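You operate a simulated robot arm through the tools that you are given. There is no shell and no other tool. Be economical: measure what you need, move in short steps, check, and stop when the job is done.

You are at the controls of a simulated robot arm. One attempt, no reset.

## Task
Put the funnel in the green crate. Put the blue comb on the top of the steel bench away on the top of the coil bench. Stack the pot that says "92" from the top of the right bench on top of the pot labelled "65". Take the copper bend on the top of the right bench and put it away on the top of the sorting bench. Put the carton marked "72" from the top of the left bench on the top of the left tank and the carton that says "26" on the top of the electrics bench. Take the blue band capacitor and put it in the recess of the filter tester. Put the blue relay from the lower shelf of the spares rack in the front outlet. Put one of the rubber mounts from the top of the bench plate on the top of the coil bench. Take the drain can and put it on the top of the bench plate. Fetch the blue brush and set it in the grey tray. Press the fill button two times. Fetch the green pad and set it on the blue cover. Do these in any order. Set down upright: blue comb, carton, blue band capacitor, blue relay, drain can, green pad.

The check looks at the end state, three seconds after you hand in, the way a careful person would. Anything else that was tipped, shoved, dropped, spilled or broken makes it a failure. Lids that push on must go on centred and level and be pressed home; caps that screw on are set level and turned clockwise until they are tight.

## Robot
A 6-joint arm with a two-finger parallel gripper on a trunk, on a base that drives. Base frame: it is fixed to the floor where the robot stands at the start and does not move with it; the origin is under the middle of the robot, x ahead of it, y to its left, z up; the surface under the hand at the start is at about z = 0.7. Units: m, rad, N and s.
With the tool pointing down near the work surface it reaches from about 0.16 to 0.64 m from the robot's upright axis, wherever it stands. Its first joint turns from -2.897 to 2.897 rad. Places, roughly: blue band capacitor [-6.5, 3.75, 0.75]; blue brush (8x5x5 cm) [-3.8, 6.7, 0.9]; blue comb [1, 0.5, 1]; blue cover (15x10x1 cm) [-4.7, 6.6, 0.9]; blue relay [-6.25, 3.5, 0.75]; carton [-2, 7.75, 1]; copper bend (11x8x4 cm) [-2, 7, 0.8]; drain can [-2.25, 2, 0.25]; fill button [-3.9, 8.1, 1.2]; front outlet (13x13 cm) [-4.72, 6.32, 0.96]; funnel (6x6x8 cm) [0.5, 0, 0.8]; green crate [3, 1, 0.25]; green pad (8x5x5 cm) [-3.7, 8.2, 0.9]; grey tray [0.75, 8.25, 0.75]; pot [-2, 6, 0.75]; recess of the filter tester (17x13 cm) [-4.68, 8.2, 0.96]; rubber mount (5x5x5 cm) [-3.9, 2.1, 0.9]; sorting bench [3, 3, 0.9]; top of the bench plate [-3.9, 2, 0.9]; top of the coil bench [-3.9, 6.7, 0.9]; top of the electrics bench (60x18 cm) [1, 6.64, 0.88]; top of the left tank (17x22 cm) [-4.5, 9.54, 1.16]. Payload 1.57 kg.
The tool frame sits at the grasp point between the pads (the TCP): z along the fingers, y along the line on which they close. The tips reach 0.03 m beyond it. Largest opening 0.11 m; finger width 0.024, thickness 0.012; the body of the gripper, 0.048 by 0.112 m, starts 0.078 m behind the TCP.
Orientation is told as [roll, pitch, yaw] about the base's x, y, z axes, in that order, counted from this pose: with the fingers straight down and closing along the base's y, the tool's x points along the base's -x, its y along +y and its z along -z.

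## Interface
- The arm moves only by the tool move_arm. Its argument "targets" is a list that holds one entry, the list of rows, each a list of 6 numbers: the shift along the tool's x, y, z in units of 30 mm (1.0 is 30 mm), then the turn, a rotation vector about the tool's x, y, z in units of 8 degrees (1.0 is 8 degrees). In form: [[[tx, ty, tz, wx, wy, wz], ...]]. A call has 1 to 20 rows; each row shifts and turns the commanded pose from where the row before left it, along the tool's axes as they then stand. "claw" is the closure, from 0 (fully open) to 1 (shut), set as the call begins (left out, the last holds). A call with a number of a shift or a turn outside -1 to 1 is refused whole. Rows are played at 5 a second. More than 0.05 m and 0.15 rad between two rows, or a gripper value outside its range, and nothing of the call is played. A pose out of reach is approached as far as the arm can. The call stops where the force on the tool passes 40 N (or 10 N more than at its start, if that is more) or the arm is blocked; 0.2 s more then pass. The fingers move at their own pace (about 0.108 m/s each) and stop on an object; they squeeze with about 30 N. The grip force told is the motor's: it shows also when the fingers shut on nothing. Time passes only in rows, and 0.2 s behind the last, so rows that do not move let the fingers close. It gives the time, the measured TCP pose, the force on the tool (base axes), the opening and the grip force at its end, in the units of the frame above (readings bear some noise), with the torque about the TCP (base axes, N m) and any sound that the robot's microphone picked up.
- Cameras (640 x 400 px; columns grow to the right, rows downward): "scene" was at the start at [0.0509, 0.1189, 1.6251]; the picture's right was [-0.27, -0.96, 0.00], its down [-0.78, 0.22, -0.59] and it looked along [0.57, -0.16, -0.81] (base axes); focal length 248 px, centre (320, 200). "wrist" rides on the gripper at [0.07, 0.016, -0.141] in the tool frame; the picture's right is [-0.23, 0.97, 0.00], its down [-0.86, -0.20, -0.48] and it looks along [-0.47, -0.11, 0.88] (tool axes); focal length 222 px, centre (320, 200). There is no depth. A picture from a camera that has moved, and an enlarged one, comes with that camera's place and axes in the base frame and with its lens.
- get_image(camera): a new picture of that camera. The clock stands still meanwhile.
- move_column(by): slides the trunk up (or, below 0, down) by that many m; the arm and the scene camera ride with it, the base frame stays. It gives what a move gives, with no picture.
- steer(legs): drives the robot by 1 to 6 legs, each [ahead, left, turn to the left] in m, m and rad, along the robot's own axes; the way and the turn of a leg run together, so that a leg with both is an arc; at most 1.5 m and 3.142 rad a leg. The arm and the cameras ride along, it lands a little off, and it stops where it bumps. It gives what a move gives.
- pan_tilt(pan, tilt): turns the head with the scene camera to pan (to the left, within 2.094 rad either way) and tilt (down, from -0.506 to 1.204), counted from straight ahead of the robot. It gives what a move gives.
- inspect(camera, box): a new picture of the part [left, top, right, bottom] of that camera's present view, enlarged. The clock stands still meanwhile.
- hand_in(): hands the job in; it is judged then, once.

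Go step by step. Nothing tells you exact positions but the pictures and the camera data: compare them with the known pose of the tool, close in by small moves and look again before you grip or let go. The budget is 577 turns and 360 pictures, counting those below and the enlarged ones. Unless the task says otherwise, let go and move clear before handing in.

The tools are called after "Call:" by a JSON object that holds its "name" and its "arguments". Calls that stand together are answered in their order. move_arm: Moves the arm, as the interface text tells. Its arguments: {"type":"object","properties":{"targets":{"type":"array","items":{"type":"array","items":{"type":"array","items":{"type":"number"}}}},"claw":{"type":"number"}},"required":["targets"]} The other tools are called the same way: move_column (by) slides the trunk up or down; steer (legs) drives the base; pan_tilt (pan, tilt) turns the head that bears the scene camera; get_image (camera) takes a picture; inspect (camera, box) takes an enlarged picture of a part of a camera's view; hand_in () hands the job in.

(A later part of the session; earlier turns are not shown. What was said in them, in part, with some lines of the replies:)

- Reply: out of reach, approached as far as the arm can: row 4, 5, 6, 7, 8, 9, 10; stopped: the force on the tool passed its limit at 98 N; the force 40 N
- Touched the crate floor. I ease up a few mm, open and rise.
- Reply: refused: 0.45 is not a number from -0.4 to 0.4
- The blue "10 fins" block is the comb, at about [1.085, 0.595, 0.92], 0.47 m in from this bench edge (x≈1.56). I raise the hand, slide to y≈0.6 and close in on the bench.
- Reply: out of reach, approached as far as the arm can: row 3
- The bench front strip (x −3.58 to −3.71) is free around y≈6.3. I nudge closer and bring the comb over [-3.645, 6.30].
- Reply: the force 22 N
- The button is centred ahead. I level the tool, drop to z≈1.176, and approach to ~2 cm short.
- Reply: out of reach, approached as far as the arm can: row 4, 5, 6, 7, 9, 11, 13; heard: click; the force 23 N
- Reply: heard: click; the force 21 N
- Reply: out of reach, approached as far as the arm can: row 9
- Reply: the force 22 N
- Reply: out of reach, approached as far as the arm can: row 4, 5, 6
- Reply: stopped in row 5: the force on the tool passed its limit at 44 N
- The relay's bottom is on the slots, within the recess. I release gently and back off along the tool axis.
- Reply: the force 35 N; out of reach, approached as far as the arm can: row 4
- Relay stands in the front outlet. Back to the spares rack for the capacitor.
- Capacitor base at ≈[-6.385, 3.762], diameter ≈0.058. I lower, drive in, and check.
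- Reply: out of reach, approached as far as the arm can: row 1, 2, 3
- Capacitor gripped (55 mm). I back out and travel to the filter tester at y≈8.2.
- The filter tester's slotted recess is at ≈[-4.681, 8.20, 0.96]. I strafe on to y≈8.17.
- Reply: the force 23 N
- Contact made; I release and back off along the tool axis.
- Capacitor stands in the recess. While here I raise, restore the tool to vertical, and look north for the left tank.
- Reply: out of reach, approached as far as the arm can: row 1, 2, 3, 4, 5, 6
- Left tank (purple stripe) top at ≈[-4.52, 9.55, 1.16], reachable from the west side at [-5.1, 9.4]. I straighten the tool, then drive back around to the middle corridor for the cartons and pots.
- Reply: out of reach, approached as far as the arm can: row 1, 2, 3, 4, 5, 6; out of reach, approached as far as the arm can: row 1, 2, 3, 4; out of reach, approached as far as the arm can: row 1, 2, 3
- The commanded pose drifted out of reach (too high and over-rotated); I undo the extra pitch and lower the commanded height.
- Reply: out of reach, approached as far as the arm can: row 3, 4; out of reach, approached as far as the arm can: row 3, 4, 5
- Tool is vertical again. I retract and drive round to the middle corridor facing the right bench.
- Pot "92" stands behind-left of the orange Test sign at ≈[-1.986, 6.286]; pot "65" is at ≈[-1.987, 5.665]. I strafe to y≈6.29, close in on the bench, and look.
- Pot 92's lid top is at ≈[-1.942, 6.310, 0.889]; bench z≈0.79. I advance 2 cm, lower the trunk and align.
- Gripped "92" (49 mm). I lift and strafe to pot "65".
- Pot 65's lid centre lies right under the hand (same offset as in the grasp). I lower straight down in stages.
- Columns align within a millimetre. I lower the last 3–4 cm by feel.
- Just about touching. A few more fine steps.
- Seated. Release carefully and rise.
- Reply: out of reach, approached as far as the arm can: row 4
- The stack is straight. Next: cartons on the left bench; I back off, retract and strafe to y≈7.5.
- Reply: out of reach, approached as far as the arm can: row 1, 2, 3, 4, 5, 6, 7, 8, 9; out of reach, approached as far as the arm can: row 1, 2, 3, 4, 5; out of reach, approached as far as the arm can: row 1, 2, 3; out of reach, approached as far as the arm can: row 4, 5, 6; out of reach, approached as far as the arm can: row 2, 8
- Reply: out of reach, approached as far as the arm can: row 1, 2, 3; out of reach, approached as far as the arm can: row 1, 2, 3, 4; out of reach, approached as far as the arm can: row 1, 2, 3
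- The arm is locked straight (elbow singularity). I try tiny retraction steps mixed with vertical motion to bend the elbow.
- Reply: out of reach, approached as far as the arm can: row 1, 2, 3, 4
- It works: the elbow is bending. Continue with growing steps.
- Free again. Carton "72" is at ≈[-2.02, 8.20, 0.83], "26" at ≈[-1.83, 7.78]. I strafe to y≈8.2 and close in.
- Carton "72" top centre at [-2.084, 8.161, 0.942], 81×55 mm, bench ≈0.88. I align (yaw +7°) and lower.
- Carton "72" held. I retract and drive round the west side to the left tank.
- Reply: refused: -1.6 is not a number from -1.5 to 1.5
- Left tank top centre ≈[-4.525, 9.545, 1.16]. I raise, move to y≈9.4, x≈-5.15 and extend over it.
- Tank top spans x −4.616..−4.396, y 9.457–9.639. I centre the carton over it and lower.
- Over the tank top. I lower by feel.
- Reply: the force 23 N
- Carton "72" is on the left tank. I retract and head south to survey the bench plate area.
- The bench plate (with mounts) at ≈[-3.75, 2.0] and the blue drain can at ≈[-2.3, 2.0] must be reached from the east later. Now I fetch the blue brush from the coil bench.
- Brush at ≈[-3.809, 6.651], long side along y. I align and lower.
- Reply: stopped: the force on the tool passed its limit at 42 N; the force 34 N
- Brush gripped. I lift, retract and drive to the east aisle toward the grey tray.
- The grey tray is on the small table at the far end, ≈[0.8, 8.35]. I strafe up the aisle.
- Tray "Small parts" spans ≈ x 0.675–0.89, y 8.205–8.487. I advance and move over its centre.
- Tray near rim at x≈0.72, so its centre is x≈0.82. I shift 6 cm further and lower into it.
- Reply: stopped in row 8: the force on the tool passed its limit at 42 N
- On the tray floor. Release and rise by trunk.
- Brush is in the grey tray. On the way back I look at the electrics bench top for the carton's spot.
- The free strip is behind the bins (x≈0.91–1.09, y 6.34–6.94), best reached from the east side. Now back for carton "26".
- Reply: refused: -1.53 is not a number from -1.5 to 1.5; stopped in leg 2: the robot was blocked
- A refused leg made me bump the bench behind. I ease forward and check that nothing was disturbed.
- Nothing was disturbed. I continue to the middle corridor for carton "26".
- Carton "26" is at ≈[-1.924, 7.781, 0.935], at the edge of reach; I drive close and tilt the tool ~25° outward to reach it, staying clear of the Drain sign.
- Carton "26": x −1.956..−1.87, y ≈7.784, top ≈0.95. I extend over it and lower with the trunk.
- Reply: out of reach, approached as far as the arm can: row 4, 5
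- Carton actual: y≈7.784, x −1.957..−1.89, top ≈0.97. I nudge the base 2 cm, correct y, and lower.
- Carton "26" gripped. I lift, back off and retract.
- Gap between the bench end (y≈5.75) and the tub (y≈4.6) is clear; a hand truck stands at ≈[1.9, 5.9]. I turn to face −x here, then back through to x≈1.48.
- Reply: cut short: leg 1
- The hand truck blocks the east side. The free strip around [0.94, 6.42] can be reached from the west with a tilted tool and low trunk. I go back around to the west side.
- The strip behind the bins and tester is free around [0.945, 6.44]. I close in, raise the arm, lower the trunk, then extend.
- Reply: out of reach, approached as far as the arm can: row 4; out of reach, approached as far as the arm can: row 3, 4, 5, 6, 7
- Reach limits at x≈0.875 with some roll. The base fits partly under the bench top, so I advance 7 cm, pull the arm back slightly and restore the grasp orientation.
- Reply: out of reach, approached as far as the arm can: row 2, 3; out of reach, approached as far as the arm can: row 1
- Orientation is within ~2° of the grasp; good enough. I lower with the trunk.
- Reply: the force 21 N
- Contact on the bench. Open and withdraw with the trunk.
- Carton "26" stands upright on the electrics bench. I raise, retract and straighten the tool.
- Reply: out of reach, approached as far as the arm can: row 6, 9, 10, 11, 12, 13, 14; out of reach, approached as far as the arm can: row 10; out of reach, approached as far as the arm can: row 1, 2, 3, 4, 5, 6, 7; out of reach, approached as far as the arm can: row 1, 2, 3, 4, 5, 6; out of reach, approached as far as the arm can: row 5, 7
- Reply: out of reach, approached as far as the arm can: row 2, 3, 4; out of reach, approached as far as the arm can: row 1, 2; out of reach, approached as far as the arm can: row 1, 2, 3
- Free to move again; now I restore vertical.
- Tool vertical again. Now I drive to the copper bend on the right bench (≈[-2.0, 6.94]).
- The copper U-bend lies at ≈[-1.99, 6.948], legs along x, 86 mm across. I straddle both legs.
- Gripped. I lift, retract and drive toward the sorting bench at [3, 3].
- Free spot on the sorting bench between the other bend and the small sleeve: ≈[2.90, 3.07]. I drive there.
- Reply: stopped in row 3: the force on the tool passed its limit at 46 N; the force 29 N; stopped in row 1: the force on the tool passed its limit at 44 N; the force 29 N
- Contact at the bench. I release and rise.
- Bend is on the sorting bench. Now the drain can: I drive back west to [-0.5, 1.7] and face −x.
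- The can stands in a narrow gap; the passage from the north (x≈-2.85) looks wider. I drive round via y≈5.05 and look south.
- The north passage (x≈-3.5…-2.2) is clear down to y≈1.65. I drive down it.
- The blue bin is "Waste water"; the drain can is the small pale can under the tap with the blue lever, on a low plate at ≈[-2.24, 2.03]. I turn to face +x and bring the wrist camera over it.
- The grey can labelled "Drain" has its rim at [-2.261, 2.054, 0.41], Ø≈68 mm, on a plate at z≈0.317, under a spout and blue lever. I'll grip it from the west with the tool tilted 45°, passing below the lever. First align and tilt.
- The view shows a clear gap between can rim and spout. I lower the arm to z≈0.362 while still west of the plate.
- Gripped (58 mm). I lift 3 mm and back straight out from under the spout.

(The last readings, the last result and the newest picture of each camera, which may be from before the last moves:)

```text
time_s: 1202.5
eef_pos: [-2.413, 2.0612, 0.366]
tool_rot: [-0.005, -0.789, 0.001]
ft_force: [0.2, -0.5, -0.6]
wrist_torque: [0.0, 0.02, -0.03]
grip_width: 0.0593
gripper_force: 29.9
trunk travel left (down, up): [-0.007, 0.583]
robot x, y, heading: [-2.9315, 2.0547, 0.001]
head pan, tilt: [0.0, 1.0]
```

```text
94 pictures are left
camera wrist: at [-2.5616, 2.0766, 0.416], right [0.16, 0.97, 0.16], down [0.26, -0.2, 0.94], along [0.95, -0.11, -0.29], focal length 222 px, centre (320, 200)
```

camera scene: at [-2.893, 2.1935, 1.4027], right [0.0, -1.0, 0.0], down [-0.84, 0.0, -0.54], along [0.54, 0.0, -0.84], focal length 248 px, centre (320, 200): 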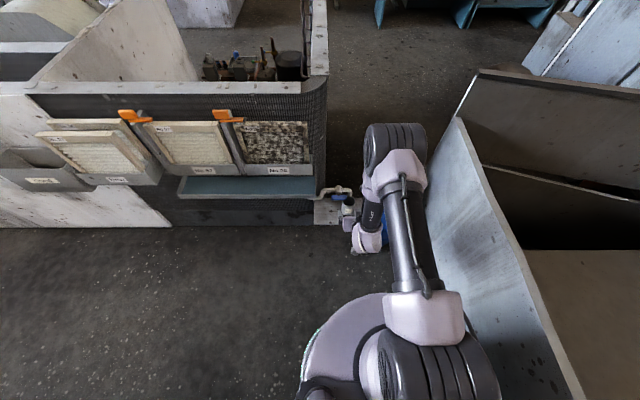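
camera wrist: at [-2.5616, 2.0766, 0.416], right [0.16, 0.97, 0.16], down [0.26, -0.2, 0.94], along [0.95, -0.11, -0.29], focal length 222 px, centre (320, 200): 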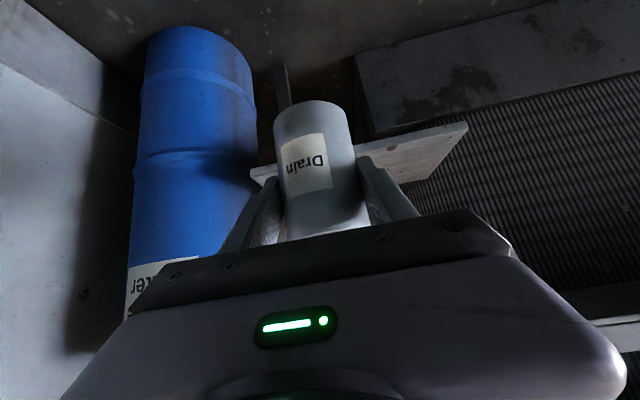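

The can is free. I raise it high, then turn to face the bench plate.

Call:
{"name": "move_column", "arguments": {"by": 0.4}}

Call:
{"name": "move_column", "arguments": {"by": 0.18}}

Call:
{"name": "move_arm", "arguments": {"targets": [[[-0.6, 0, -0.6, 0, 0, 0], [-0.6, 0, -0.6, 0, 0, 0], [-0.6, 0, -0.6, 0, 0, 0], [-0.6, 0, -0.6, 0, 0, 0], [-0.6, 0, -0.6, 0, 0, 0], [-0.6, 0, -0.6, 0, 0, 0], [0, 0, 0, 0, 0, 0]]]}}

Call:
{"name": "steer", "arguments": {"legs": [[0, 0.05, 3.14]]}}

Call:
{"name": "pan_tilt", "arguments": {"pan": 0.1, "tilt": 0.75}}

Call:
{"name": "get_image", "arguments": {"camera": "scene"}}

```text
time_s: 1206.4
eef_pos: [-2.4128, 2.061, 0.766]
tool_rot: [-0.003, -0.79, 0.001]
ft_force: [-0.4, -0.2, -1.5]
wrist_torque: [-0.02, -0.01, 0.02]
grip_width: 0.0592
gripper_force: 30.4
trunk travel left (down, up): [-0.407, 0.183]
robot x, y, heading: [-2.9313, 2.0592, 0.005]
head pan, tilt: [0.0, 1.0]
```

```text
time_s: 1208.4
eef_pos: [-2.4124, 2.0627, 0.9474]
tool_rot: [-0.004, -0.789, 0.002]
ft_force: [-0.3, -1.0, -0.8]
wrist_torque: [0.01, -0.02, -0.02]
grip_width: 0.0597
gripper_force: 30.3
trunk travel left (down, up): [-0.587, 0.003]
robot x, y, heading: [-2.9318, 2.0571, 0.005]
head pan, tilt: [0.0, 1.0]
```

```text
time_s: 1210.0
eef_pos: [-2.4131, 2.0621, 1.0998]
tool_rot: [-0.003, -0.789, 0.002]
ft_force: [-0.5, 0.1, -1.1]
wrist_torque: [0.01, 0.05, -0.02]
grip_width: 0.0592
gripper_force: 29.6
trunk travel left (down, up): [-0.587, 0.003]
robot x, y, heading: [-2.9295, 2.0535, 0.004]
head pan, tilt: [0.0, 1.0]
```

```text
time_s: 1217.7
eef_pos: [-3.4831, 2.0486, 1.0991]
tool_rot: [-0.004, -0.789, 3.14]
ft_force: [0.1, -0.1, -1.0]
wrist_torque: [-0.03, -0.02, -0.01]
grip_width: 0.0586
gripper_force: 30.3
trunk travel left (down, up): [-0.587, 0.003]
robot x, y, heading: [-2.9638, 2.057, 3.139]
head pan, tilt: [0.0, 1.0]
```

```text
time_s: 1218.5
eef_pos: [-3.4837, 2.0503, 1.0992]
tool_rot: [-0.005, -0.79, 3.14]
ft_force: [-0.1, 0.3, -1.0]
wrist_torque: [0.0, -0.02, 0.02]
grip_width: 0.0584
gripper_force: 30.4
trunk travel left (down, up): [-0.587, 0.003]
robot x, y, heading: [-2.9658, 2.0534, 3.141]
head pan, tilt: [0.099, 0.75]
```

```text
93 pictures are left
camera scene: at [-3.0272, 1.905, 2.0017], right [-0.1, 1.0, 0.0], down [0.68, 0.07, -0.73], along [-0.73, -0.07, -0.68], focal length 248 px, centre (320, 200)
```

scene: 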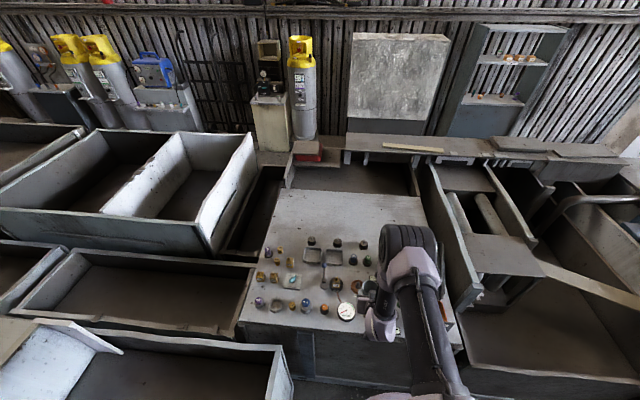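

Call:
{"name": "inspect", "arguments": {"camera": "scene", "box": [235, 180, 445, 350]}}

Call:
{"name": "get_image", "arguments": {"camera": "wrist"}}

```text
2.35 times, centred on (340, 265) of scene
camera zoom: at [-3.0272, 1.905, 2.0017], right [-0.1, 1.0, 0.0], down [0.68, 0.07, -0.73], along [-0.73, -0.07, -0.68], focal length 584 px, centre (273, 47)
```

zoom: 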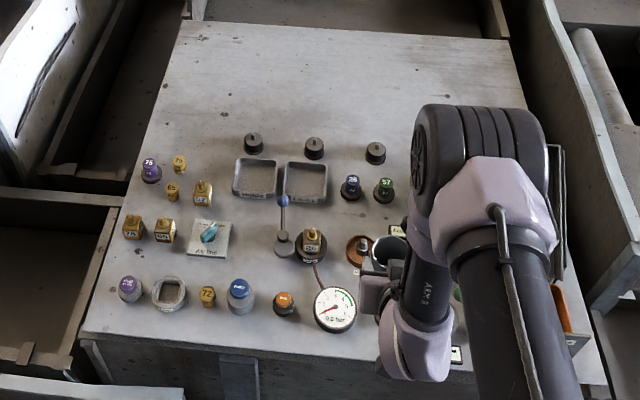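

```text
91 pictures are left
camera wrist: at [-3.3344, 2.0316, 1.1485], right [-0.16, -0.97, 0.16], down [-0.26, 0.2, 0.94], along [-0.95, 0.11, -0.29], focal length 222 px, centre (320, 200)
```

wrist: 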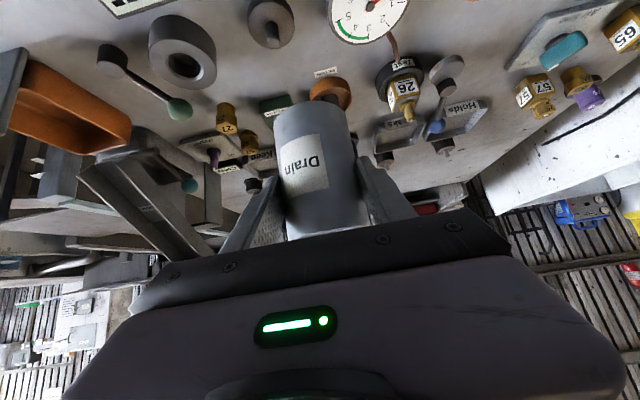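

The plate spans x −3.43..−4.31. I need a free spot; I strafe +y to see its right half.

Call:
{"name": "steer", "arguments": {"legs": [[0, -0.42, 0]]}}

Call:
{"name": "pan_tilt", "arguments": {"pan": 0.35, "tilt": 0.8}}

Call:
{"name": "inspect", "arguments": {"camera": "scene", "box": [200, 130, 460, 330]}}

```text
time_s: 1221.1
eef_pos: [-3.4836, 2.4703, 1.0998]
tool_rot: [-0.001, -0.79, 3.141]
ft_force: [-0.4, -0.2, -0.6]
wrist_torque: [-0.02, 0.01, -0.03]
grip_width: 0.0581
gripper_force: 30.2
trunk travel left (down, up): [-0.587, 0.003]
robot x, y, heading: [-2.9661, 2.4769, 3.144]
head pan, tilt: [0.099, 0.75]
```

```text
time_s: 1221.8
eef_pos: [-3.4832, 2.4713, 1.099]
tool_rot: [-0.004, -0.792, 3.14]
ft_force: [-0.2, -0.8, -1.4]
wrist_torque: [0.0, -0.04, 0.01]
grip_width: 0.0579
gripper_force: 30.0
trunk travel left (down, up): [-0.587, 0.003]
robot x, y, heading: [-2.9657, 2.4799, 3.143]
head pan, tilt: [0.351, 0.799]
```

```text
2.00 times, centred on (330, 230) of scene
camera zoom: at [-3.0202, 2.3066, 1.9977], right [-0.34, 0.94, 0.0], down [0.67, 0.25, -0.7], along [-0.65, -0.24, -0.72], focal length 496 px, centre (300, 140)
```

zoom: 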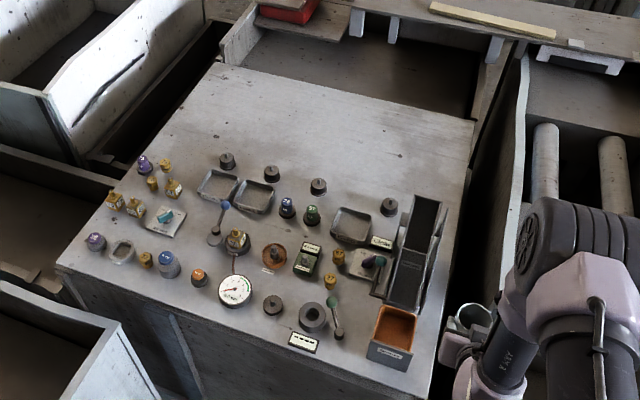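

Free spot: behind the "Keep" tray, between two mounts, at ≈[-3.90, 2.155]. I align and move in.

Call:
{"name": "steer", "arguments": {"legs": [[0, 0.315, 0], [0.225, 0, 0]]}}

Call:
{"name": "move_arm", "arguments": {"targets": [[[-0.6, 0, 0.6, 0, 0, 0], [-0.6, 0, 0.6, 0, 0, 0], [-0.6, 0, 0.6, 0, 0, 0], [-0.6, 0, 0.6, 0, 0, 0], [0, 0, 0, 0, 0, 0]]]}}

Call:
{"name": "get_image", "arguments": {"camera": "wrist"}}

Call:
{"name": "get_image", "arguments": {"camera": "scene"}}

```text
time_s: 1225.4
eef_pos: [-3.6996, 2.1561, 1.0999]
tool_rot: [-0.001, -0.79, 3.137]
ft_force: [0.2, -0.2, -0.3]
wrist_torque: [0.0, 0.0, 0.02]
grip_width: 0.0579
gripper_force: 30.6
trunk travel left (down, up): [-0.587, 0.003]
robot x, y, heading: [-3.1801, 2.1604, 3.144]
head pan, tilt: [0.351, 0.799]
stopped in leg 2: the robot was blocked; the commanded pose is now the measured one
```

```text
time_s: 1226.6
eef_pos: [-3.8019, 2.1564, 1.0991]
tool_rot: [-0.003, -0.79, 3.137]
ft_force: [-0.4, 0.6, -1.1]
wrist_torque: [0.01, 0.01, -0.02]
grip_width: 0.0577
gripper_force: 30.1
trunk travel left (down, up): [-0.587, 0.003]
robot x, y, heading: [-3.1782, 2.157, 3.136]
head pan, tilt: [0.351, 0.799]
```

```text
89 pictures are left
camera wrist: at [-3.6528, 2.1384, 1.1487], right [-0.17, -0.97, 0.16], down [-0.26, 0.2, 0.94], along [-0.95, 0.12, -0.29], focal length 222 px, centre (320, 200)
```

wrist: 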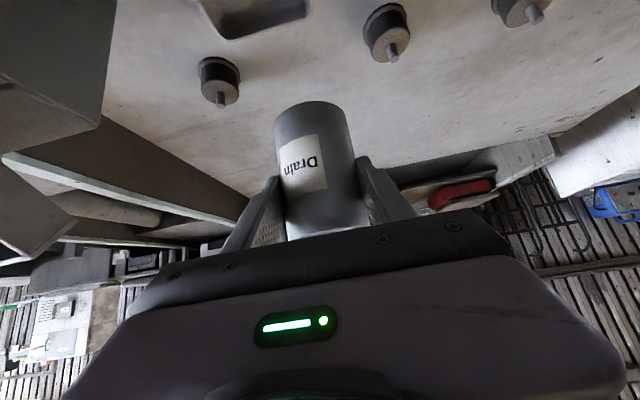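

```text
88 pictures are left
camera scene: at [-3.237, 1.9904, 1.9978], right [-0.34, 0.94, 0.0], down [0.67, 0.24, -0.7], along [-0.66, -0.24, -0.72], focal length 248 px, centre (320, 200)
```

scene: 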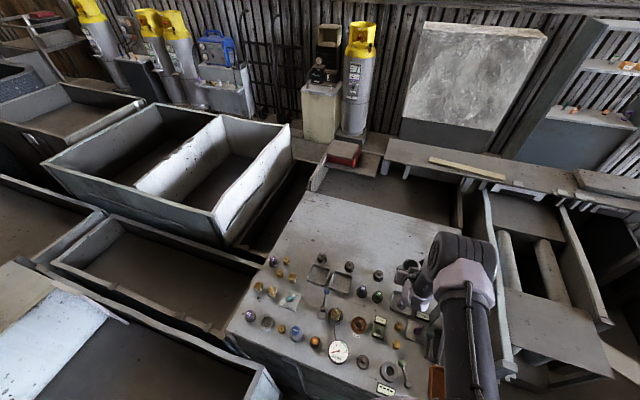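

Call:
{"name": "move_arm", "arguments": {"targets": [[[-0.6, 0, 0.6, 0, 0, 0], [-0.6, 0, 0.6, 0, 0, 0], [-0.6, 0, 0.6, 0, 0, 0], [-0.15, 0, 0.15, 0, 0, 0], [0, 0, 0, 0, 0, 0]]]}}

Call:
{"name": "move_column", "arguments": {"by": -0.1}}

Call:
{"name": "get_image", "arguments": {"camera": "wrist"}}

Call:
{"name": "inspect", "arguments": {"camera": "scene", "box": [300, 210, 480, 360]}}

```text
time_s: 1227.8
eef_pos: [-3.8851, 2.1573, 1.0989]
tool_rot: [-0.004, -0.791, 3.135]
ft_force: [0.7, 0.0, -1.5]
wrist_torque: [0.03, 0.01, -0.03]
grip_width: 0.0574
gripper_force: 29.9
trunk travel left (down, up): [-0.587, 0.003]
robot x, y, heading: [-3.1786, 2.1591, 3.141]
head pan, tilt: [0.351, 0.799]
```

```text
time_s: 1229.1
eef_pos: [-3.8846, 2.157, 1.0014]
tool_rot: [-0.001, -0.791, 3.136]
ft_force: [-0.4, 0.2, -0.9]
wrist_torque: [-0.01, 0.0, 0.02]
grip_width: 0.0574
gripper_force: 30.0
trunk travel left (down, up): [-0.487, 0.103]
robot x, y, heading: [-3.1797, 2.161, 3.139]
head pan, tilt: [0.351, 0.799]
```

```text
87 pictures are left
camera wrist: at [-3.7353, 2.1388, 1.0499], right [-0.17, -0.97, 0.16], down [-0.26, 0.2, 0.94], along [-0.95, 0.12, -0.29], focal length 222 px, centre (320, 200)
```

wrist: 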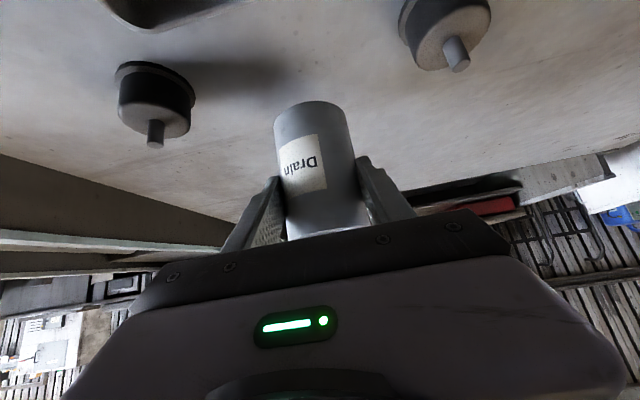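

```text
2.67 times, centred on (390, 285) of scene
camera zoom: at [-3.2375, 1.9905, 1.8978], right [-0.34, 0.94, 0.0], down [0.67, 0.24, -0.7], along [-0.66, -0.24, -0.72], focal length 662 px, centre (133, -27)
```

zoom: 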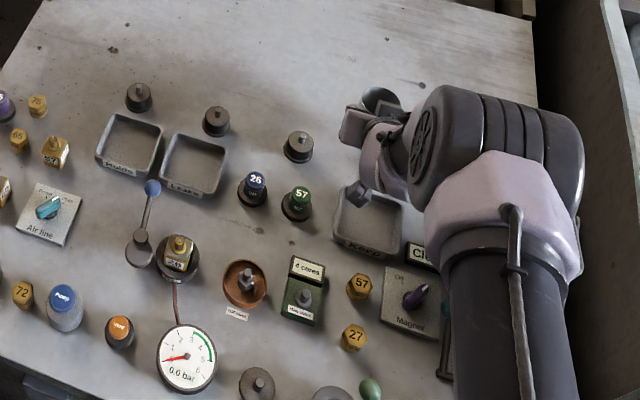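

Clear of both mounts. I lower the can to the plate in small steps.

Call:
{"name": "move_column", "arguments": {"by": -0.04}}

Call:
{"name": "move_column", "arguments": {"by": -0.01}}

Call:
{"name": "move_column", "arguments": {"by": -0.007}}

```text
time_s: 1229.9
eef_pos: [-3.8841, 2.1582, 0.9626]
tool_rot: [-0.002, -0.794, 3.135]
ft_force: [-0.9, 1.6, 19.7]
wrist_torque: [-0.21, 0.5, -0.08]
grip_width: 0.0534
gripper_force: 30.5
trunk travel left (down, up): [-0.447, 0.143]
robot x, y, heading: [-3.1812, 2.159, 3.142]
head pan, tilt: [0.351, 0.799]
```

```text
time_s: 1230.5
eef_pos: [-3.8842, 2.1572, 0.9518]
tool_rot: [-0.002, -0.79, 3.135]
ft_force: [-1.6, -0.1, 19.8]
wrist_torque: [-0.31, 0.39, -0.03]
grip_width: 0.0534
gripper_force: 30.1
trunk travel left (down, up): [-0.437, 0.153]
robot x, y, heading: [-3.1771, 2.1595, 3.137]
head pan, tilt: [0.351, 0.799]
```

```text
time_s: 1231.1
eef_pos: [-3.8827, 2.1564, 0.9444]
tool_rot: [-0.004, -0.791, 3.135]
ft_force: [1.3, -3.1, 21.7]
wrist_torque: [-0.28, 0.29, 0.06]
grip_width: 0.0534
gripper_force: 30.1
trunk travel left (down, up): [-0.43, 0.16]
robot x, y, heading: [-3.1817, 2.1594, 3.139]
head pan, tilt: [0.351, 0.799]
```

Contact. Open gently and back off along the tool axis.

Call:
{"name": "get_image", "arguments": {"camera": "wrist"}}

Call:
{"name": "move_arm", "arguments": {"targets": [[[0, 0, 0, 0, 0, 0], [0, 0, 0, 0, 0, 0], [0, 0, 0, 0, 0, 0]]], "claw": 0.2}}

Call:
{"name": "move_arm", "arguments": {"targets": [[[0, 0, -0.4, 0, 0, 0], [0, 0, -0.6, 0, 0, 0], [0, 0, -0.7, 0, 0, 0], [0, 0, -0.7, 0, 0, 0], [0, 0, -0.7, 0, 0, 0], [0, 0, 0, 0, 0, 0]]]}}

Call:
{"name": "get_image", "arguments": {"camera": "wrist"}}

```text
85 pictures are left
camera wrist: at [-3.7336, 2.1383, 0.9936], right [-0.17, -0.97, 0.16], down [-0.26, 0.2, 0.95], along [-0.95, 0.12, -0.29], focal length 222 px, centre (320, 200)
```

wrist: 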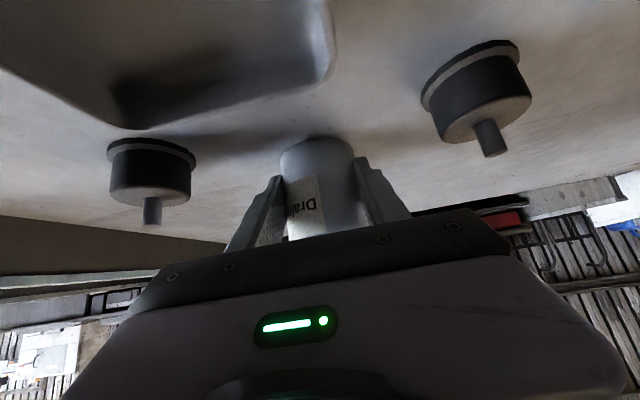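

```text
time_s: 1231.9
eef_pos: [-3.8835, 2.1564, 0.9434]
tool_rot: [0.0, -0.79, 3.136]
ft_force: [-0.2, 0.2, 0.2]
wrist_torque: [0.01, -0.03, 0.03]
grip_width: 0.0879
gripper_force: 0.0
trunk travel left (down, up): [-0.43, 0.16]
robot x, y, heading: [-3.1852, 2.1572, 3.138]
head pan, tilt: [0.351, 0.799]
```

```text
time_s: 1233.3
eef_pos: [-3.8193, 2.1556, 1.0085]
tool_rot: [-0.001, -0.792, 3.136]
ft_force: [0.0, -0.6, 0.5]
wrist_torque: [-0.02, 0.01, -0.01]
grip_width: 0.0881
gripper_force: 0.1
trunk travel left (down, up): [-0.43, 0.16]
robot x, y, heading: [-3.1811, 2.1601, 3.141]
head pan, tilt: [0.351, 0.799]
```

```text
84 pictures are left
camera wrist: at [-3.6693, 2.1378, 1.0579], right [-0.17, -0.97, 0.16], down [-0.26, 0.2, 0.94], along [-0.95, 0.12, -0.29], focal length 222 px, centre (320, 200)
```

wrist: 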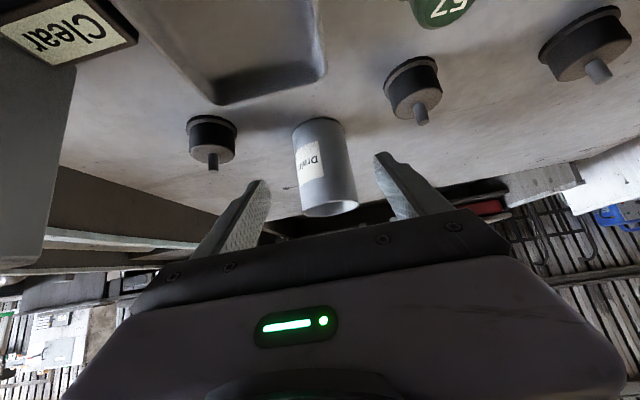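

The can stands upright on the bench plate. Next, a rubber mount at ≈[-3.854, 2.055]: raise, strafe, and line up above it.

Call:
{"name": "move_column", "arguments": {"by": 0.08}}

Call:
{"name": "steer", "arguments": {"legs": [[-0.01, 0, 0], [0, 0.1, 0]]}}

Call:
{"name": "get_image", "arguments": {"camera": "wrist"}}

Call:
{"name": "inspect", "arguments": {"camera": "scene", "box": [300, 210, 480, 360]}}

```text
time_s: 1234.4
eef_pos: [-3.8192, 2.1559, 1.0879]
tool_rot: [-0.002, -0.791, 3.136]
ft_force: [-0.1, 0.4, -0.5]
wrist_torque: [-0.01, -0.01, 0.03]
grip_width: 0.0881
gripper_force: 0.2
trunk travel left (down, up): [-0.51, 0.08]
robot x, y, heading: [-3.1817, 2.1615, 3.137]
head pan, tilt: [0.351, 0.799]
```

```text
time_s: 1235.9
eef_pos: [-3.808, 2.0563, 1.0886]
tool_rot: [-0.003, -0.791, 3.136]
ft_force: [0.2, 0.4, -0.4]
wrist_torque: [-0.01, 0.02, -0.02]
grip_width: 0.0879
gripper_force: 0.0
trunk travel left (down, up): [-0.51, 0.08]
robot x, y, heading: [-3.1733, 2.0557, 3.134]
head pan, tilt: [0.351, 0.799]
```

```text
83 pictures are left
camera wrist: at [-3.6596, 2.039, 1.1378], right [-0.17, -0.97, 0.16], down [-0.26, 0.2, 0.94], along [-0.95, 0.12, -0.29], focal length 222 px, centre (320, 200)
```

wrist: 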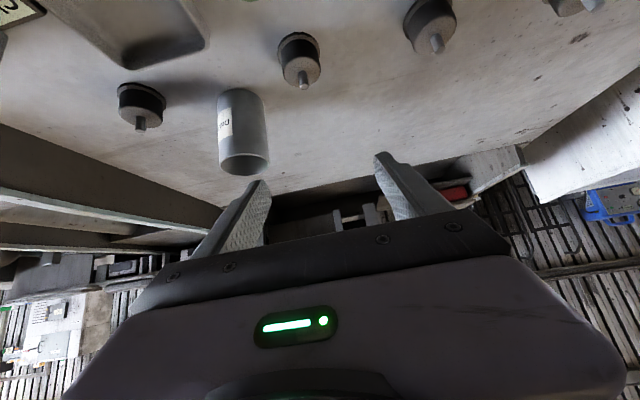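

```text
2.67 times, centred on (390, 285) of scene
camera zoom: at [-3.2281, 1.8912, 1.9207], right [-0.34, 0.94, 0.0], down [0.67, 0.24, -0.7], along [-0.66, -0.24, -0.72], focal length 662 px, centre (133, -27)
```

zoom: 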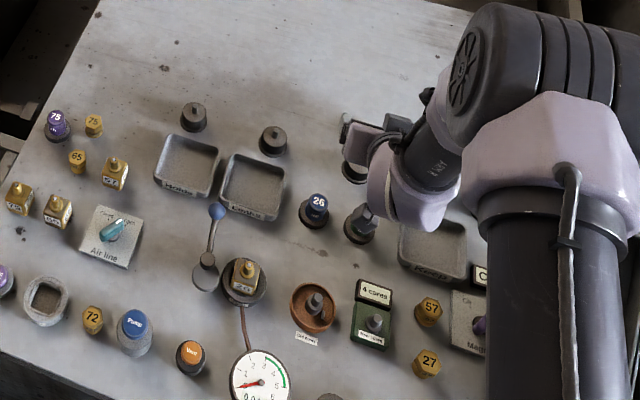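

Call:
{"name": "move_arm", "arguments": {"targets": [[[-0.4, 0, 0.4, 0, 0, 0], [-0.35, 0, 0.36, 0, 0, 0], [0, 0, 0, 0, 0, 0]]], "claw": 0.34}}

Call:
{"name": "move_column", "arguments": {"by": -0.09}}

Call:
{"name": "get_image", "arguments": {"camera": "wrist"}}

```text
time_s: 1236.7
eef_pos: [-3.8406, 2.0576, 1.089]
tool_rot: [-0.002, -0.792, 3.134]
ft_force: [-0.8, 0.3, -0.5]
wrist_torque: [0.0, -0.01, 0.04]
grip_width: 0.0725
gripper_force: 0.0
trunk travel left (down, up): [-0.51, 0.08]
robot x, y, heading: [-3.1701, 2.0593, 3.13]
head pan, tilt: [0.351, 0.799]
```

```text
time_s: 1238.0
eef_pos: [-3.8412, 2.0568, 0.9985]
tool_rot: [-0.001, -0.79, 3.135]
ft_force: [-0.2, 1.6, 0.5]
wrist_torque: [0.01, -0.01, 0.0]
grip_width: 0.0726
gripper_force: 0.0
trunk travel left (down, up): [-0.42, 0.17]
robot x, y, heading: [-3.1695, 2.0638, 3.134]
head pan, tilt: [0.351, 0.799]
```

```text
81 pictures are left
camera wrist: at [-3.6916, 2.0392, 1.0481], right [-0.17, -0.97, 0.16], down [-0.26, 0.2, 0.94], along [-0.95, 0.12, -0.29], focal length 222 px, centre (320, 200)
```

wrist: 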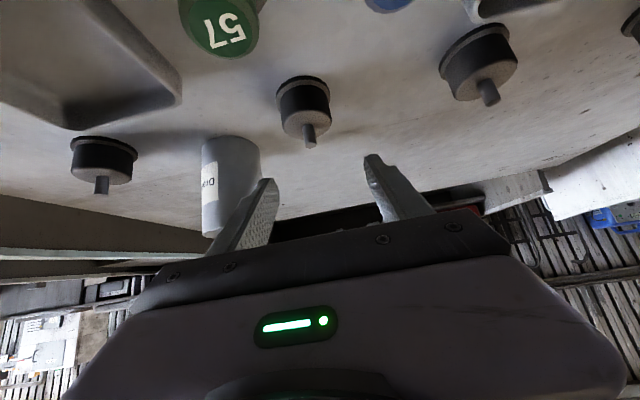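

Call:
{"name": "move_column", "arguments": {"by": -0.05}}

Call:
{"name": "get_image", "arguments": {"camera": "wrist"}}

```text
time_s: 1238.9
eef_pos: [-3.8403, 2.0578, 0.9482]
tool_rot: [-0.004, -0.79, 3.136]
ft_force: [0.0, 0.5, 0.5]
wrist_torque: [0.02, -0.04, -0.02]
grip_width: 0.0726
gripper_force: 0.1
trunk travel left (down, up): [-0.37, 0.22]
robot x, y, heading: [-3.1706, 2.0628, 3.139]
head pan, tilt: [0.351, 0.799]
```

```text
80 pictures are left
camera wrist: at [-3.6916, 2.0392, 0.998], right [-0.17, -0.97, 0.16], down [-0.26, 0.2, 0.94], along [-0.95, 0.12, -0.29], focal length 222 px, centre (320, 200)
```

wrist: 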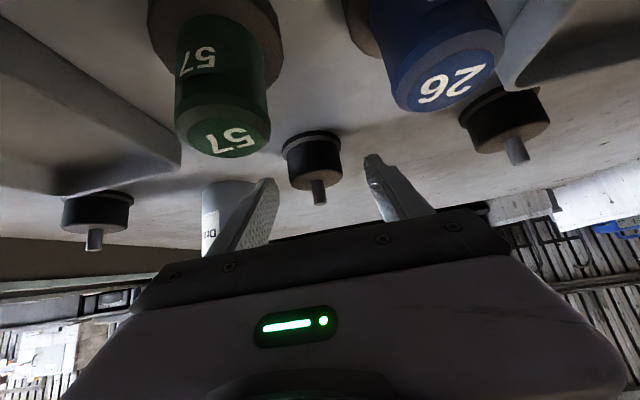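

Call:
{"name": "move_arm", "arguments": {"targets": [[[0.2, 0, -0.2, 0, 0, 0], [0, 0, 0, 0, 0, 0]]]}}

Call:
{"name": "move_column", "arguments": {"by": -0.007}}

Call:
{"name": "move_arm", "arguments": {"targets": [[[0, 0, 0, 0, 0, 0], [0, 0, 0, 0, 0, 0], [0, 0, 0, 0, 0, 0], [0, 0, 0, 0, 0, 0]]], "claw": 1}}

Call:
{"name": "get_image", "arguments": {"camera": "wrist"}}

```text
time_s: 1239.5
eef_pos: [-3.8326, 2.0578, 0.9484]
tool_rot: [-0.004, -0.792, 3.135]
ft_force: [0.6, -0.1, -0.4]
wrist_torque: [-0.01, -0.01, -0.01]
grip_width: 0.0727
gripper_force: 0.1
trunk travel left (down, up): [-0.37, 0.22]
robot x, y, heading: [-3.1725, 2.0601, 3.142]
head pan, tilt: [0.351, 0.799]
```

```text
time_s: 1240.0
eef_pos: [-3.8328, 2.0582, 0.9419]
tool_rot: [-0.001, -0.791, 3.135]
ft_force: [0.7, -0.6, 0.4]
wrist_torque: [-0.01, -0.03, -0.01]
grip_width: 0.0728
gripper_force: 0.1
trunk travel left (down, up): [-0.363, 0.227]
robot x, y, heading: [-3.1737, 2.0611, 3.14]
head pan, tilt: [0.351, 0.799]
```

```text
time_s: 1241.0
eef_pos: [-3.8334, 2.0584, 0.9419]
tool_rot: [-0.002, -0.791, 3.137]
ft_force: [-1.6, -0.1, 0.6]
wrist_torque: [0.05, 0.03, 0.0]
grip_width: 0.0446
gripper_force: 30.1
trunk travel left (down, up): [-0.363, 0.227]
robot x, y, heading: [-3.1696, 2.0638, 3.139]
head pan, tilt: [0.351, 0.799]
```

```text
79 pictures are left
camera wrist: at [-3.6835, 2.0391, 0.9908], right [-0.17, -0.97, 0.16], down [-0.26, 0.2, 0.94], along [-0.95, 0.12, -0.29], focal length 222 px, centre (320, 200)
```

wrist: 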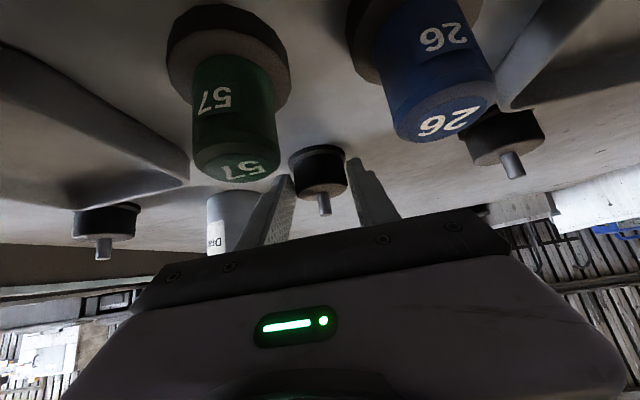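

Mount gripped (45 mm). I lift it straight up, retract, and drive to the coil bench.

Call:
{"name": "move_column", "arguments": {"by": 0.22}}

Call:
{"name": "steer", "arguments": {"legs": [[-0.25, 0, 0]]}}

Call:
{"name": "move_arm", "arguments": {"targets": [[[0.3, 0, -0.3, 0, 0, 0], [0.5, 0, -0.5, 0, 0, 0], [0.6, 0, -0.6, 0, 0, 0], [0.6, 0, -0.6, 0, 0, 0], [0.5, 0, -0.5, 0, 0, 0], [0, 0, 0, 0, 0, 0]]]}}

Call:
{"name": "get_image", "arguments": {"camera": "scene"}}

Call:
{"name": "get_image", "arguments": {"camera": "wrist"}}

```text
time_s: 1243.4
eef_pos: [-3.8326, 2.0567, 1.1612]
tool_rot: [-0.002, -0.79, 3.137]
ft_force: [0.5, 0.1, -0.5]
wrist_torque: [-0.01, -0.03, 0.0]
grip_width: 0.0443
gripper_force: 30.3
trunk travel left (down, up): [-0.583, 0.007]
robot x, y, heading: [-3.169, 2.0598, 3.14]
head pan, tilt: [0.351, 0.799]
```

```text
time_s: 1245.2
eef_pos: [-3.5852, 2.055, 1.1621]
tool_rot: [-0.002, -0.792, 3.137]
ft_force: [-0.1, 0.8, -1.3]
wrist_torque: [0.01, 0.0, -0.01]
grip_width: 0.0443
gripper_force: 29.7
trunk travel left (down, up): [-0.583, 0.007]
robot x, y, heading: [-2.9275, 2.0637, 3.135]
head pan, tilt: [0.351, 0.799]
```

```text
time_s: 1246.6
eef_pos: [-3.4794, 2.0547, 1.16]
tool_rot: [-0.004, -0.792, 3.137]
ft_force: [0.1, 0.3, -0.4]
wrist_torque: [0.0, -0.04, 0.02]
grip_width: 0.0443
gripper_force: 30.0
trunk travel left (down, up): [-0.583, 0.007]
robot x, y, heading: [-2.925, 2.0621, 3.136]
head pan, tilt: [0.351, 0.799]
```

```text
78 pictures are left
camera scene: at [-2.9812, 1.8907, 1.9937], right [-0.34, 0.94, 0.0], down [0.67, 0.24, -0.7], along [-0.66, -0.24, -0.72], focal length 248 px, centre (320, 200)
```

scene: 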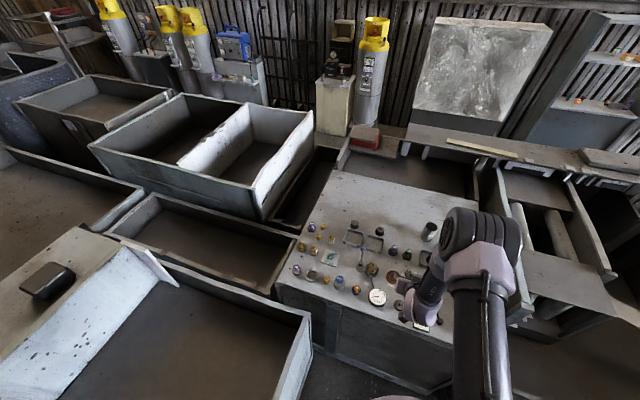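

```text
77 pictures are left
camera wrist: at [-3.3299, 2.0369, 1.2102], right [-0.17, -0.97, 0.16], down [-0.26, 0.2, 0.94], along [-0.95, 0.12, -0.29], focal length 222 px, centre (320, 200)
```

wrist: 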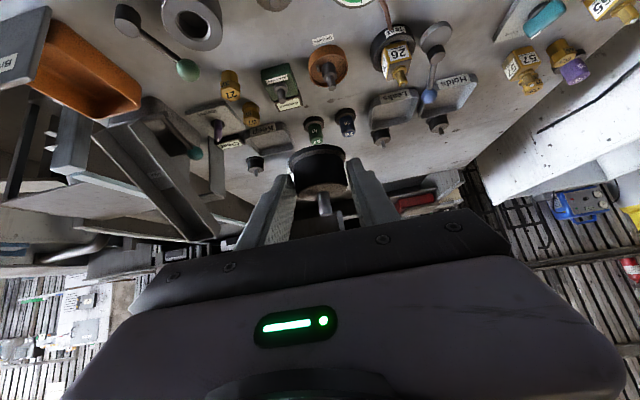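

Call:
{"name": "steer", "arguments": {"legs": [[0, -1.5, 0], [0, -1.5, 0], [0, -1.5, 0]]}}

Call:
{"name": "pan_tilt", "arguments": {"pan": 0.1, "tilt": 0.8}}

Call:
{"name": "get_image", "arguments": {"camera": "scene"}}

Call:
{"name": "get_image", "arguments": {"camera": "wrist"}}

```text
time_s: 1268.1
eef_pos: [-3.476, 6.5487, 1.1606]
tool_rot: [-0.002, -0.791, -3.135]
ft_force: [1.0, 0.3, -0.4]
wrist_torque: [-0.02, -0.04, -0.02]
grip_width: 0.0436
gripper_force: 30.1
trunk travel left (down, up): [-0.583, 0.007]
robot x, y, heading: [-2.9258, 6.5559, -3.14]
head pan, tilt: [0.351, 0.799]
```

```text
time_s: 1268.8
eef_pos: [-3.4771, 6.5485, 1.1597]
tool_rot: [-0.003, -0.789, -3.135]
ft_force: [-0.3, 0.0, -0.8]
wrist_torque: [0.02, -0.02, -0.03]
grip_width: 0.0439
gripper_force: 29.8
trunk travel left (down, up): [-0.583, 0.007]
robot x, y, heading: [-2.9226, 6.5615, -3.13]
head pan, tilt: [0.099, 0.799]
```

```text
76 pictures are left
camera scene: at [-2.9813, 6.4092, 1.9937], right [-0.11, 0.99, 0.0], down [0.71, 0.08, -0.7], along [-0.69, -0.08, -0.72], focal length 248 px, centre (320, 200)
```

scene: 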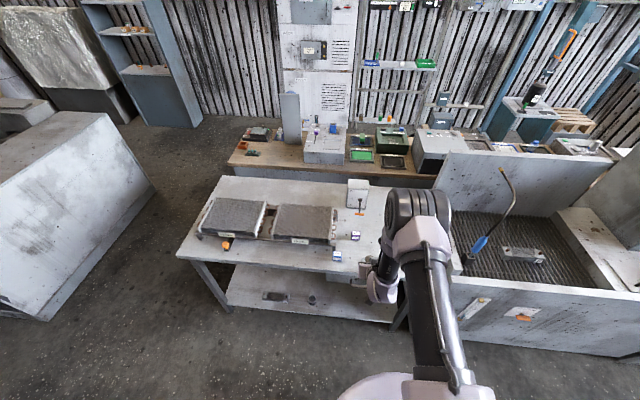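

```text
75 pictures are left
camera wrist: at [-3.3274, 6.5317, 1.2103], right [-0.16, -0.97, 0.16], down [-0.26, 0.2, 0.94], along [-0.95, 0.1, -0.29], focal length 222 px, centre (320, 200)
```

wrist: 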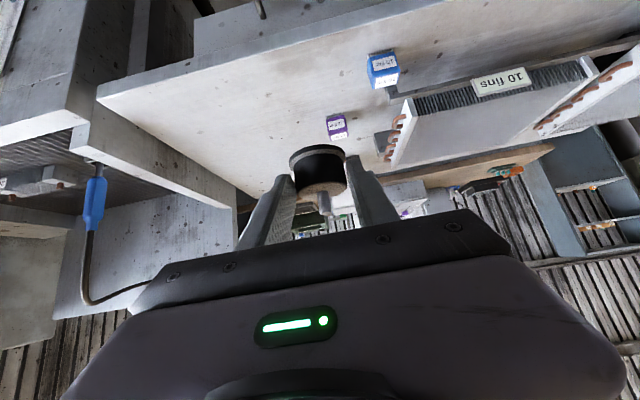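

Call:
{"name": "steer", "arguments": {"legs": [[0.2, -0.145, 0]]}}

Call:
{"name": "move_arm", "arguments": {"targets": [[[-0.5, 0, 0.5, 0, 0, 0], [-0.5, 0, 0.5, 0, 0, 0], [-0.4, 0, 0.4, 0, 0, 0], [0, 0, 0, 0, 0, 0]]]}}

Call:
{"name": "move_column", "arguments": {"by": -0.18}}

Call:
{"name": "get_image", "arguments": {"camera": "wrist"}}

```text
time_s: 1270.7
eef_pos: [-3.6805, 6.6904, 1.1612]
tool_rot: [-0.004, -0.791, -3.132]
ft_force: [-0.6, -0.3, -0.4]
wrist_torque: [0.01, -0.05, 0.0]
grip_width: 0.0435
gripper_force: 29.6
trunk travel left (down, up): [-0.583, 0.007]
robot x, y, heading: [-3.1239, 6.7029, -3.133]
head pan, tilt: [0.099, 0.799]
```

```text
time_s: 1271.7
eef_pos: [-3.7385, 6.6902, 1.1613]
tool_rot: [-0.003, -0.79, -3.133]
ft_force: [0.1, 0.3, -1.0]
wrist_torque: [-0.01, 0.01, -0.06]
grip_width: 0.0439
gripper_force: 30.4
trunk travel left (down, up): [-0.583, 0.007]
robot x, y, heading: [-3.125, 6.7062, -3.131]
head pan, tilt: [0.099, 0.799]
```

```text
time_s: 1273.7
eef_pos: [-3.7392, 6.6913, 0.9814]
tool_rot: [-0.004, -0.791, -3.132]
ft_force: [0.3, -0.1, -1.3]
wrist_torque: [-0.01, -0.03, 0.0]
grip_width: 0.0436
gripper_force: 30.2
trunk travel left (down, up): [-0.403, 0.187]
robot x, y, heading: [-3.1261, 6.703, -3.128]
head pan, tilt: [0.099, 0.799]
```

```text
74 pictures are left
camera wrist: at [-3.5891, 6.6743, 1.0306], right [-0.15, -0.98, 0.16], down [-0.26, 0.2, 0.94], along [-0.95, 0.1, -0.29], focal length 222 px, centre (320, 200)
```

wrist: 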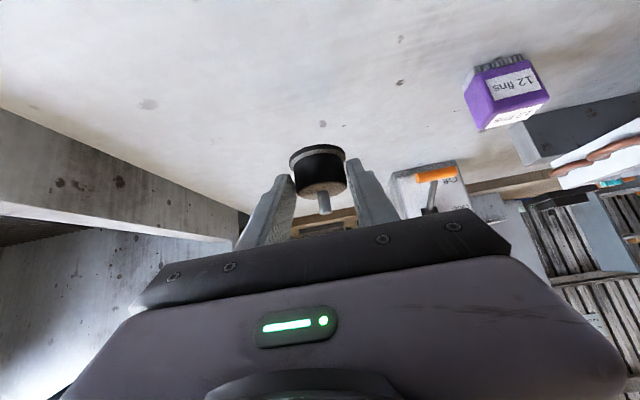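

Call:
{"name": "move_column", "arguments": {"by": -0.05}}

Call:
{"name": "move_column", "arguments": {"by": -0.008}}

Call:
{"name": "move_column", "arguments": {"by": -0.006}}

```text
time_s: 1274.6
eef_pos: [-3.7381, 6.69, 0.9301]
tool_rot: [-0.004, -0.792, -3.133]
ft_force: [0.2, 0.2, -0.1]
wrist_torque: [-0.03, -0.05, 0.03]
grip_width: 0.0436
gripper_force: 30.0
trunk travel left (down, up): [-0.353, 0.237]
robot x, y, heading: [-3.1244, 6.7021, -3.131]
head pan, tilt: [0.099, 0.799]
```

```text
time_s: 1275.2
eef_pos: [-3.7399, 6.6893, 0.923]
tool_rot: [-0.003, -0.792, -3.133]
ft_force: [-0.1, 0.2, -0.9]
wrist_torque: [-0.05, -0.05, 0.02]
grip_width: 0.0438
gripper_force: 29.7
trunk travel left (down, up): [-0.345, 0.245]
robot x, y, heading: [-3.1208, 6.6999, -3.133]
head pan, tilt: [0.099, 0.799]
```

```text
time_s: 1275.7
eef_pos: [-3.7388, 6.6914, 0.9178]
tool_rot: [-0.003, -0.79, -3.131]
ft_force: [1.8, -0.6, 2.3]
wrist_torque: [0.04, 0.01, -0.01]
grip_width: 0.044
gripper_force: 30.0
trunk travel left (down, up): [-0.339, 0.251]
robot x, y, heading: [-3.1234, 6.7003, -3.134]
head pan, tilt: [0.099, 0.799]
```

Call:
{"name": "move_column", "arguments": {"by": -0.003}}

Call:
{"name": "move_arm", "arguments": {"targets": [[[0, 0, 0, 0, 0, 0], [0, 0, 0, 0, 0, 0], [0, 0, 0, 0, 0, 0]]], "claw": 0.25}}

Call:
{"name": "move_column", "arguments": {"by": 0.15}}

Call:
{"name": "get_image", "arguments": {"camera": "wrist"}}

```text
time_s: 1276.2
eef_pos: [-3.7401, 6.6903, 0.9168]
tool_rot: [-0.003, -0.796, -3.132]
ft_force: [1.9, 0.0, 24.8]
wrist_torque: [0.37, 0.12, -0.04]
grip_width: 0.0435
gripper_force: 29.4
trunk travel left (down, up): [-0.336, 0.254]
robot x, y, heading: [-3.1233, 6.702, -3.135]
head pan, tilt: [0.099, 0.799]
```

```text
time_s: 1277.0
eef_pos: [-3.7391, 6.6898, 0.9123]
tool_rot: [-0.003, -0.791, -3.131]
ft_force: [0.2, 0.8, -0.8]
wrist_torque: [0.03, 0.02, -0.02]
grip_width: 0.0825
gripper_force: 0.1
trunk travel left (down, up): [-0.336, 0.254]
robot x, y, heading: [-3.123, 6.7001, -3.136]
head pan, tilt: [0.099, 0.799]
```

```text
time_s: 1278.8
eef_pos: [-3.7389, 6.691, 1.0628]
tool_rot: [-0.002, -0.791, -3.131]
ft_force: [-0.1, -0.4, 0.7]
wrist_torque: [0.0, 0.02, -0.03]
grip_width: 0.0827
gripper_force: 0.1
trunk travel left (down, up): [-0.486, 0.104]
robot x, y, heading: [-3.1234, 6.7018, -3.128]
head pan, tilt: [0.099, 0.799]
```

```text
73 pictures are left
camera wrist: at [-3.5891, 6.6743, 1.1133], right [-0.15, -0.98, 0.16], down [-0.26, 0.2, 0.94], along [-0.95, 0.1, -0.29], focal length 222 px, centre (320, 200)
```

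wrist: 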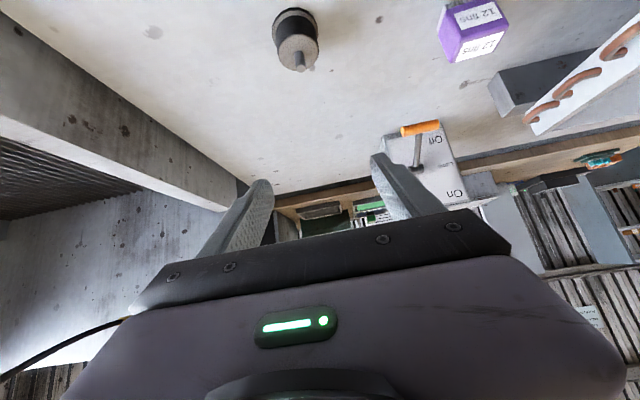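

Mount stands on the coil bench. Final check: look back at the pot stack and the right bench.

Call:
{"name": "steer", "arguments": {"legs": [[-0.15, 0, 0]]}}

Call:
{"name": "pan_tilt", "arguments": {"pan": 2.09, "tilt": 0.55}}

Call:
{"name": "get_image", "arguments": {"camera": "scene"}}

```text
time_s: 1280.2
eef_pos: [-3.5893, 6.691, 1.0648]
tool_rot: [-0.005, -0.791, -3.133]
ft_force: [0.1, -0.3, -0.7]
wrist_torque: [-0.02, 0.06, -0.02]
grip_width: 0.0828
gripper_force: 0.1
trunk travel left (down, up): [-0.486, 0.104]
robot x, y, heading: [-2.9761, 6.7079, -3.128]
head pan, tilt: [0.099, 0.799]
```

```text
time_s: 1282.1
eef_pos: [-3.5902, 6.6909, 1.0639]
tool_rot: [-0.001, -0.791, -3.133]
ft_force: [-1.1, 1.1, -0.2]
wrist_torque: [0.0, 0.0, 0.0]
grip_width: 0.0827
gripper_force: 0.0
trunk travel left (down, up): [-0.486, 0.104]
robot x, y, heading: [-2.9756, 6.7032, -3.125]
head pan, tilt: [2.089, 0.55]
```

```text
72 pictures are left
camera scene: at [-2.9091, 6.4849, 1.9181], right [-0.86, -0.5, 0.0], down [-0.26, 0.45, -0.85], along [0.43, -0.74, -0.52], focal length 248 px, centre (320, 200)
```

scene: 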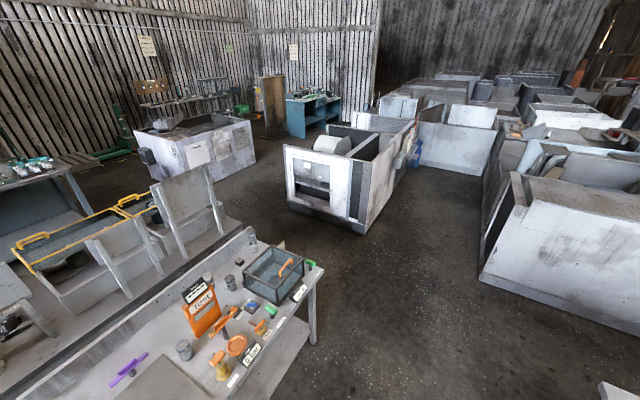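

Call:
{"name": "inspect", "arguments": {"camera": "scene", "box": [180, 220, 330, 330]}}

Call:
{"name": "pan_tilt", "arguments": {"pan": -0.1, "tilt": 0.55}}

Call:
{"name": "get_image", "arguments": {"camera": "scene"}}

```text
3.64 times, centred on (255, 275) of scene
camera zoom: at [-2.9091, 6.4849, 1.9181], right [-0.86, -0.5, 0.0], down [-0.26, 0.45, -0.85], along [0.43, -0.74, -0.52], focal length 902 px, centre (556, -73)
```

zoom: 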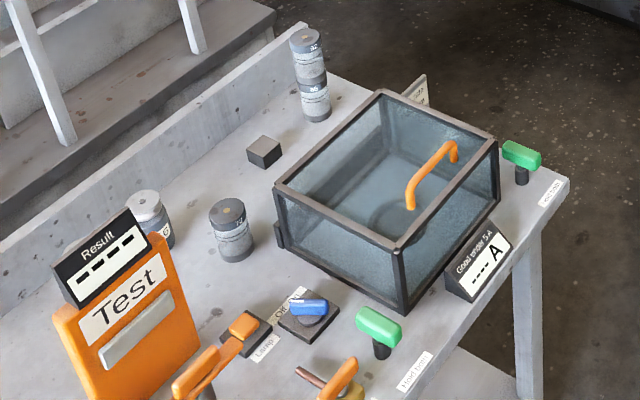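

```text
time_s: 1284.1
eef_pos: [-3.5907, 6.6908, 1.0643]
tool_rot: [-0.002, -0.79, -3.132]
ft_force: [0.2, 0.0, -0.4]
wrist_torque: [-0.02, 0.03, 0.01]
grip_width: 0.0823
gripper_force: 0.1
trunk travel left (down, up): [-0.486, 0.104]
robot x, y, heading: [-2.9761, 6.7038, -3.137]
head pan, tilt: [-0.099, 0.55]
```

```text
70 pictures are left
camera scene: at [-3.0439, 6.5703, 1.9181], right [0.09, 1.0, 0.0], down [0.52, -0.05, -0.85], along [-0.85, 0.07, -0.52], focal length 248 px, centre (320, 200)
```

scene: 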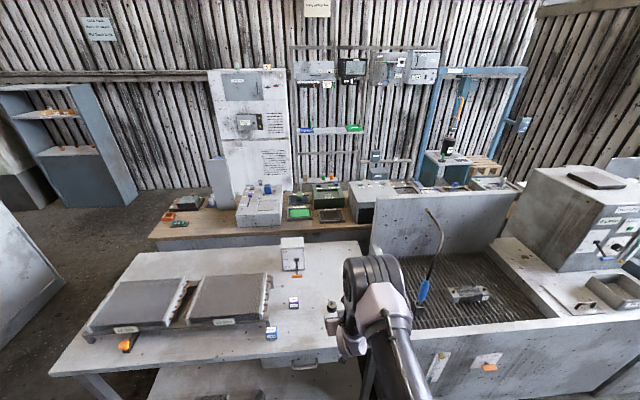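

Call:
{"name": "inspect", "arguments": {"camera": "scene", "box": [230, 170, 350, 240]}}

```text
5.33 times, centred on (290, 205) of scene
camera zoom: at [-3.0439, 6.5703, 1.9181], right [0.09, 1.0, 0.0], down [0.52, -0.05, -0.85], along [-0.85, 0.07, -0.52], focal length 1324 px, centre (480, 173)
```

zoom: 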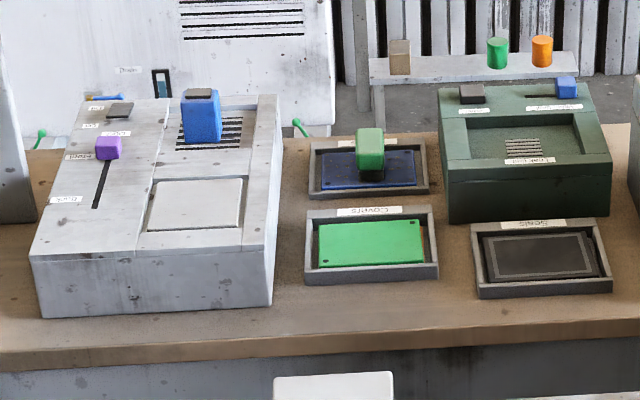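

The relay stands in the front outlet, the pad is on the blue cover, the pots are stacked, and every other item was set down and seen in place. The hand is empty and clear, so I hand in.

Call:
{"name": "hand_in", "arguments": {}}

```text
The job is handed in.
```

I finished every item on the list and handed the job in; the judged result has not come back.

- **Placements:** I saw each item in its place after letting go, and the ones you wanted upright were standing. Of these, I rechecked only the relay, the pad and the pot stack at the very end.
- **Fill button:** I pressed it twice and heard a click each time.
- **Bumps:** The base touched two fixed benches lightly while driving, the one on the east side near [-1.1, 6.6] and the one holding the bench plate. Nothing looked moved or tipped afterwards.
- **Carton "26":** It stands near the front edge of the free strip on the electrics bench, because the arm could not reach further back.
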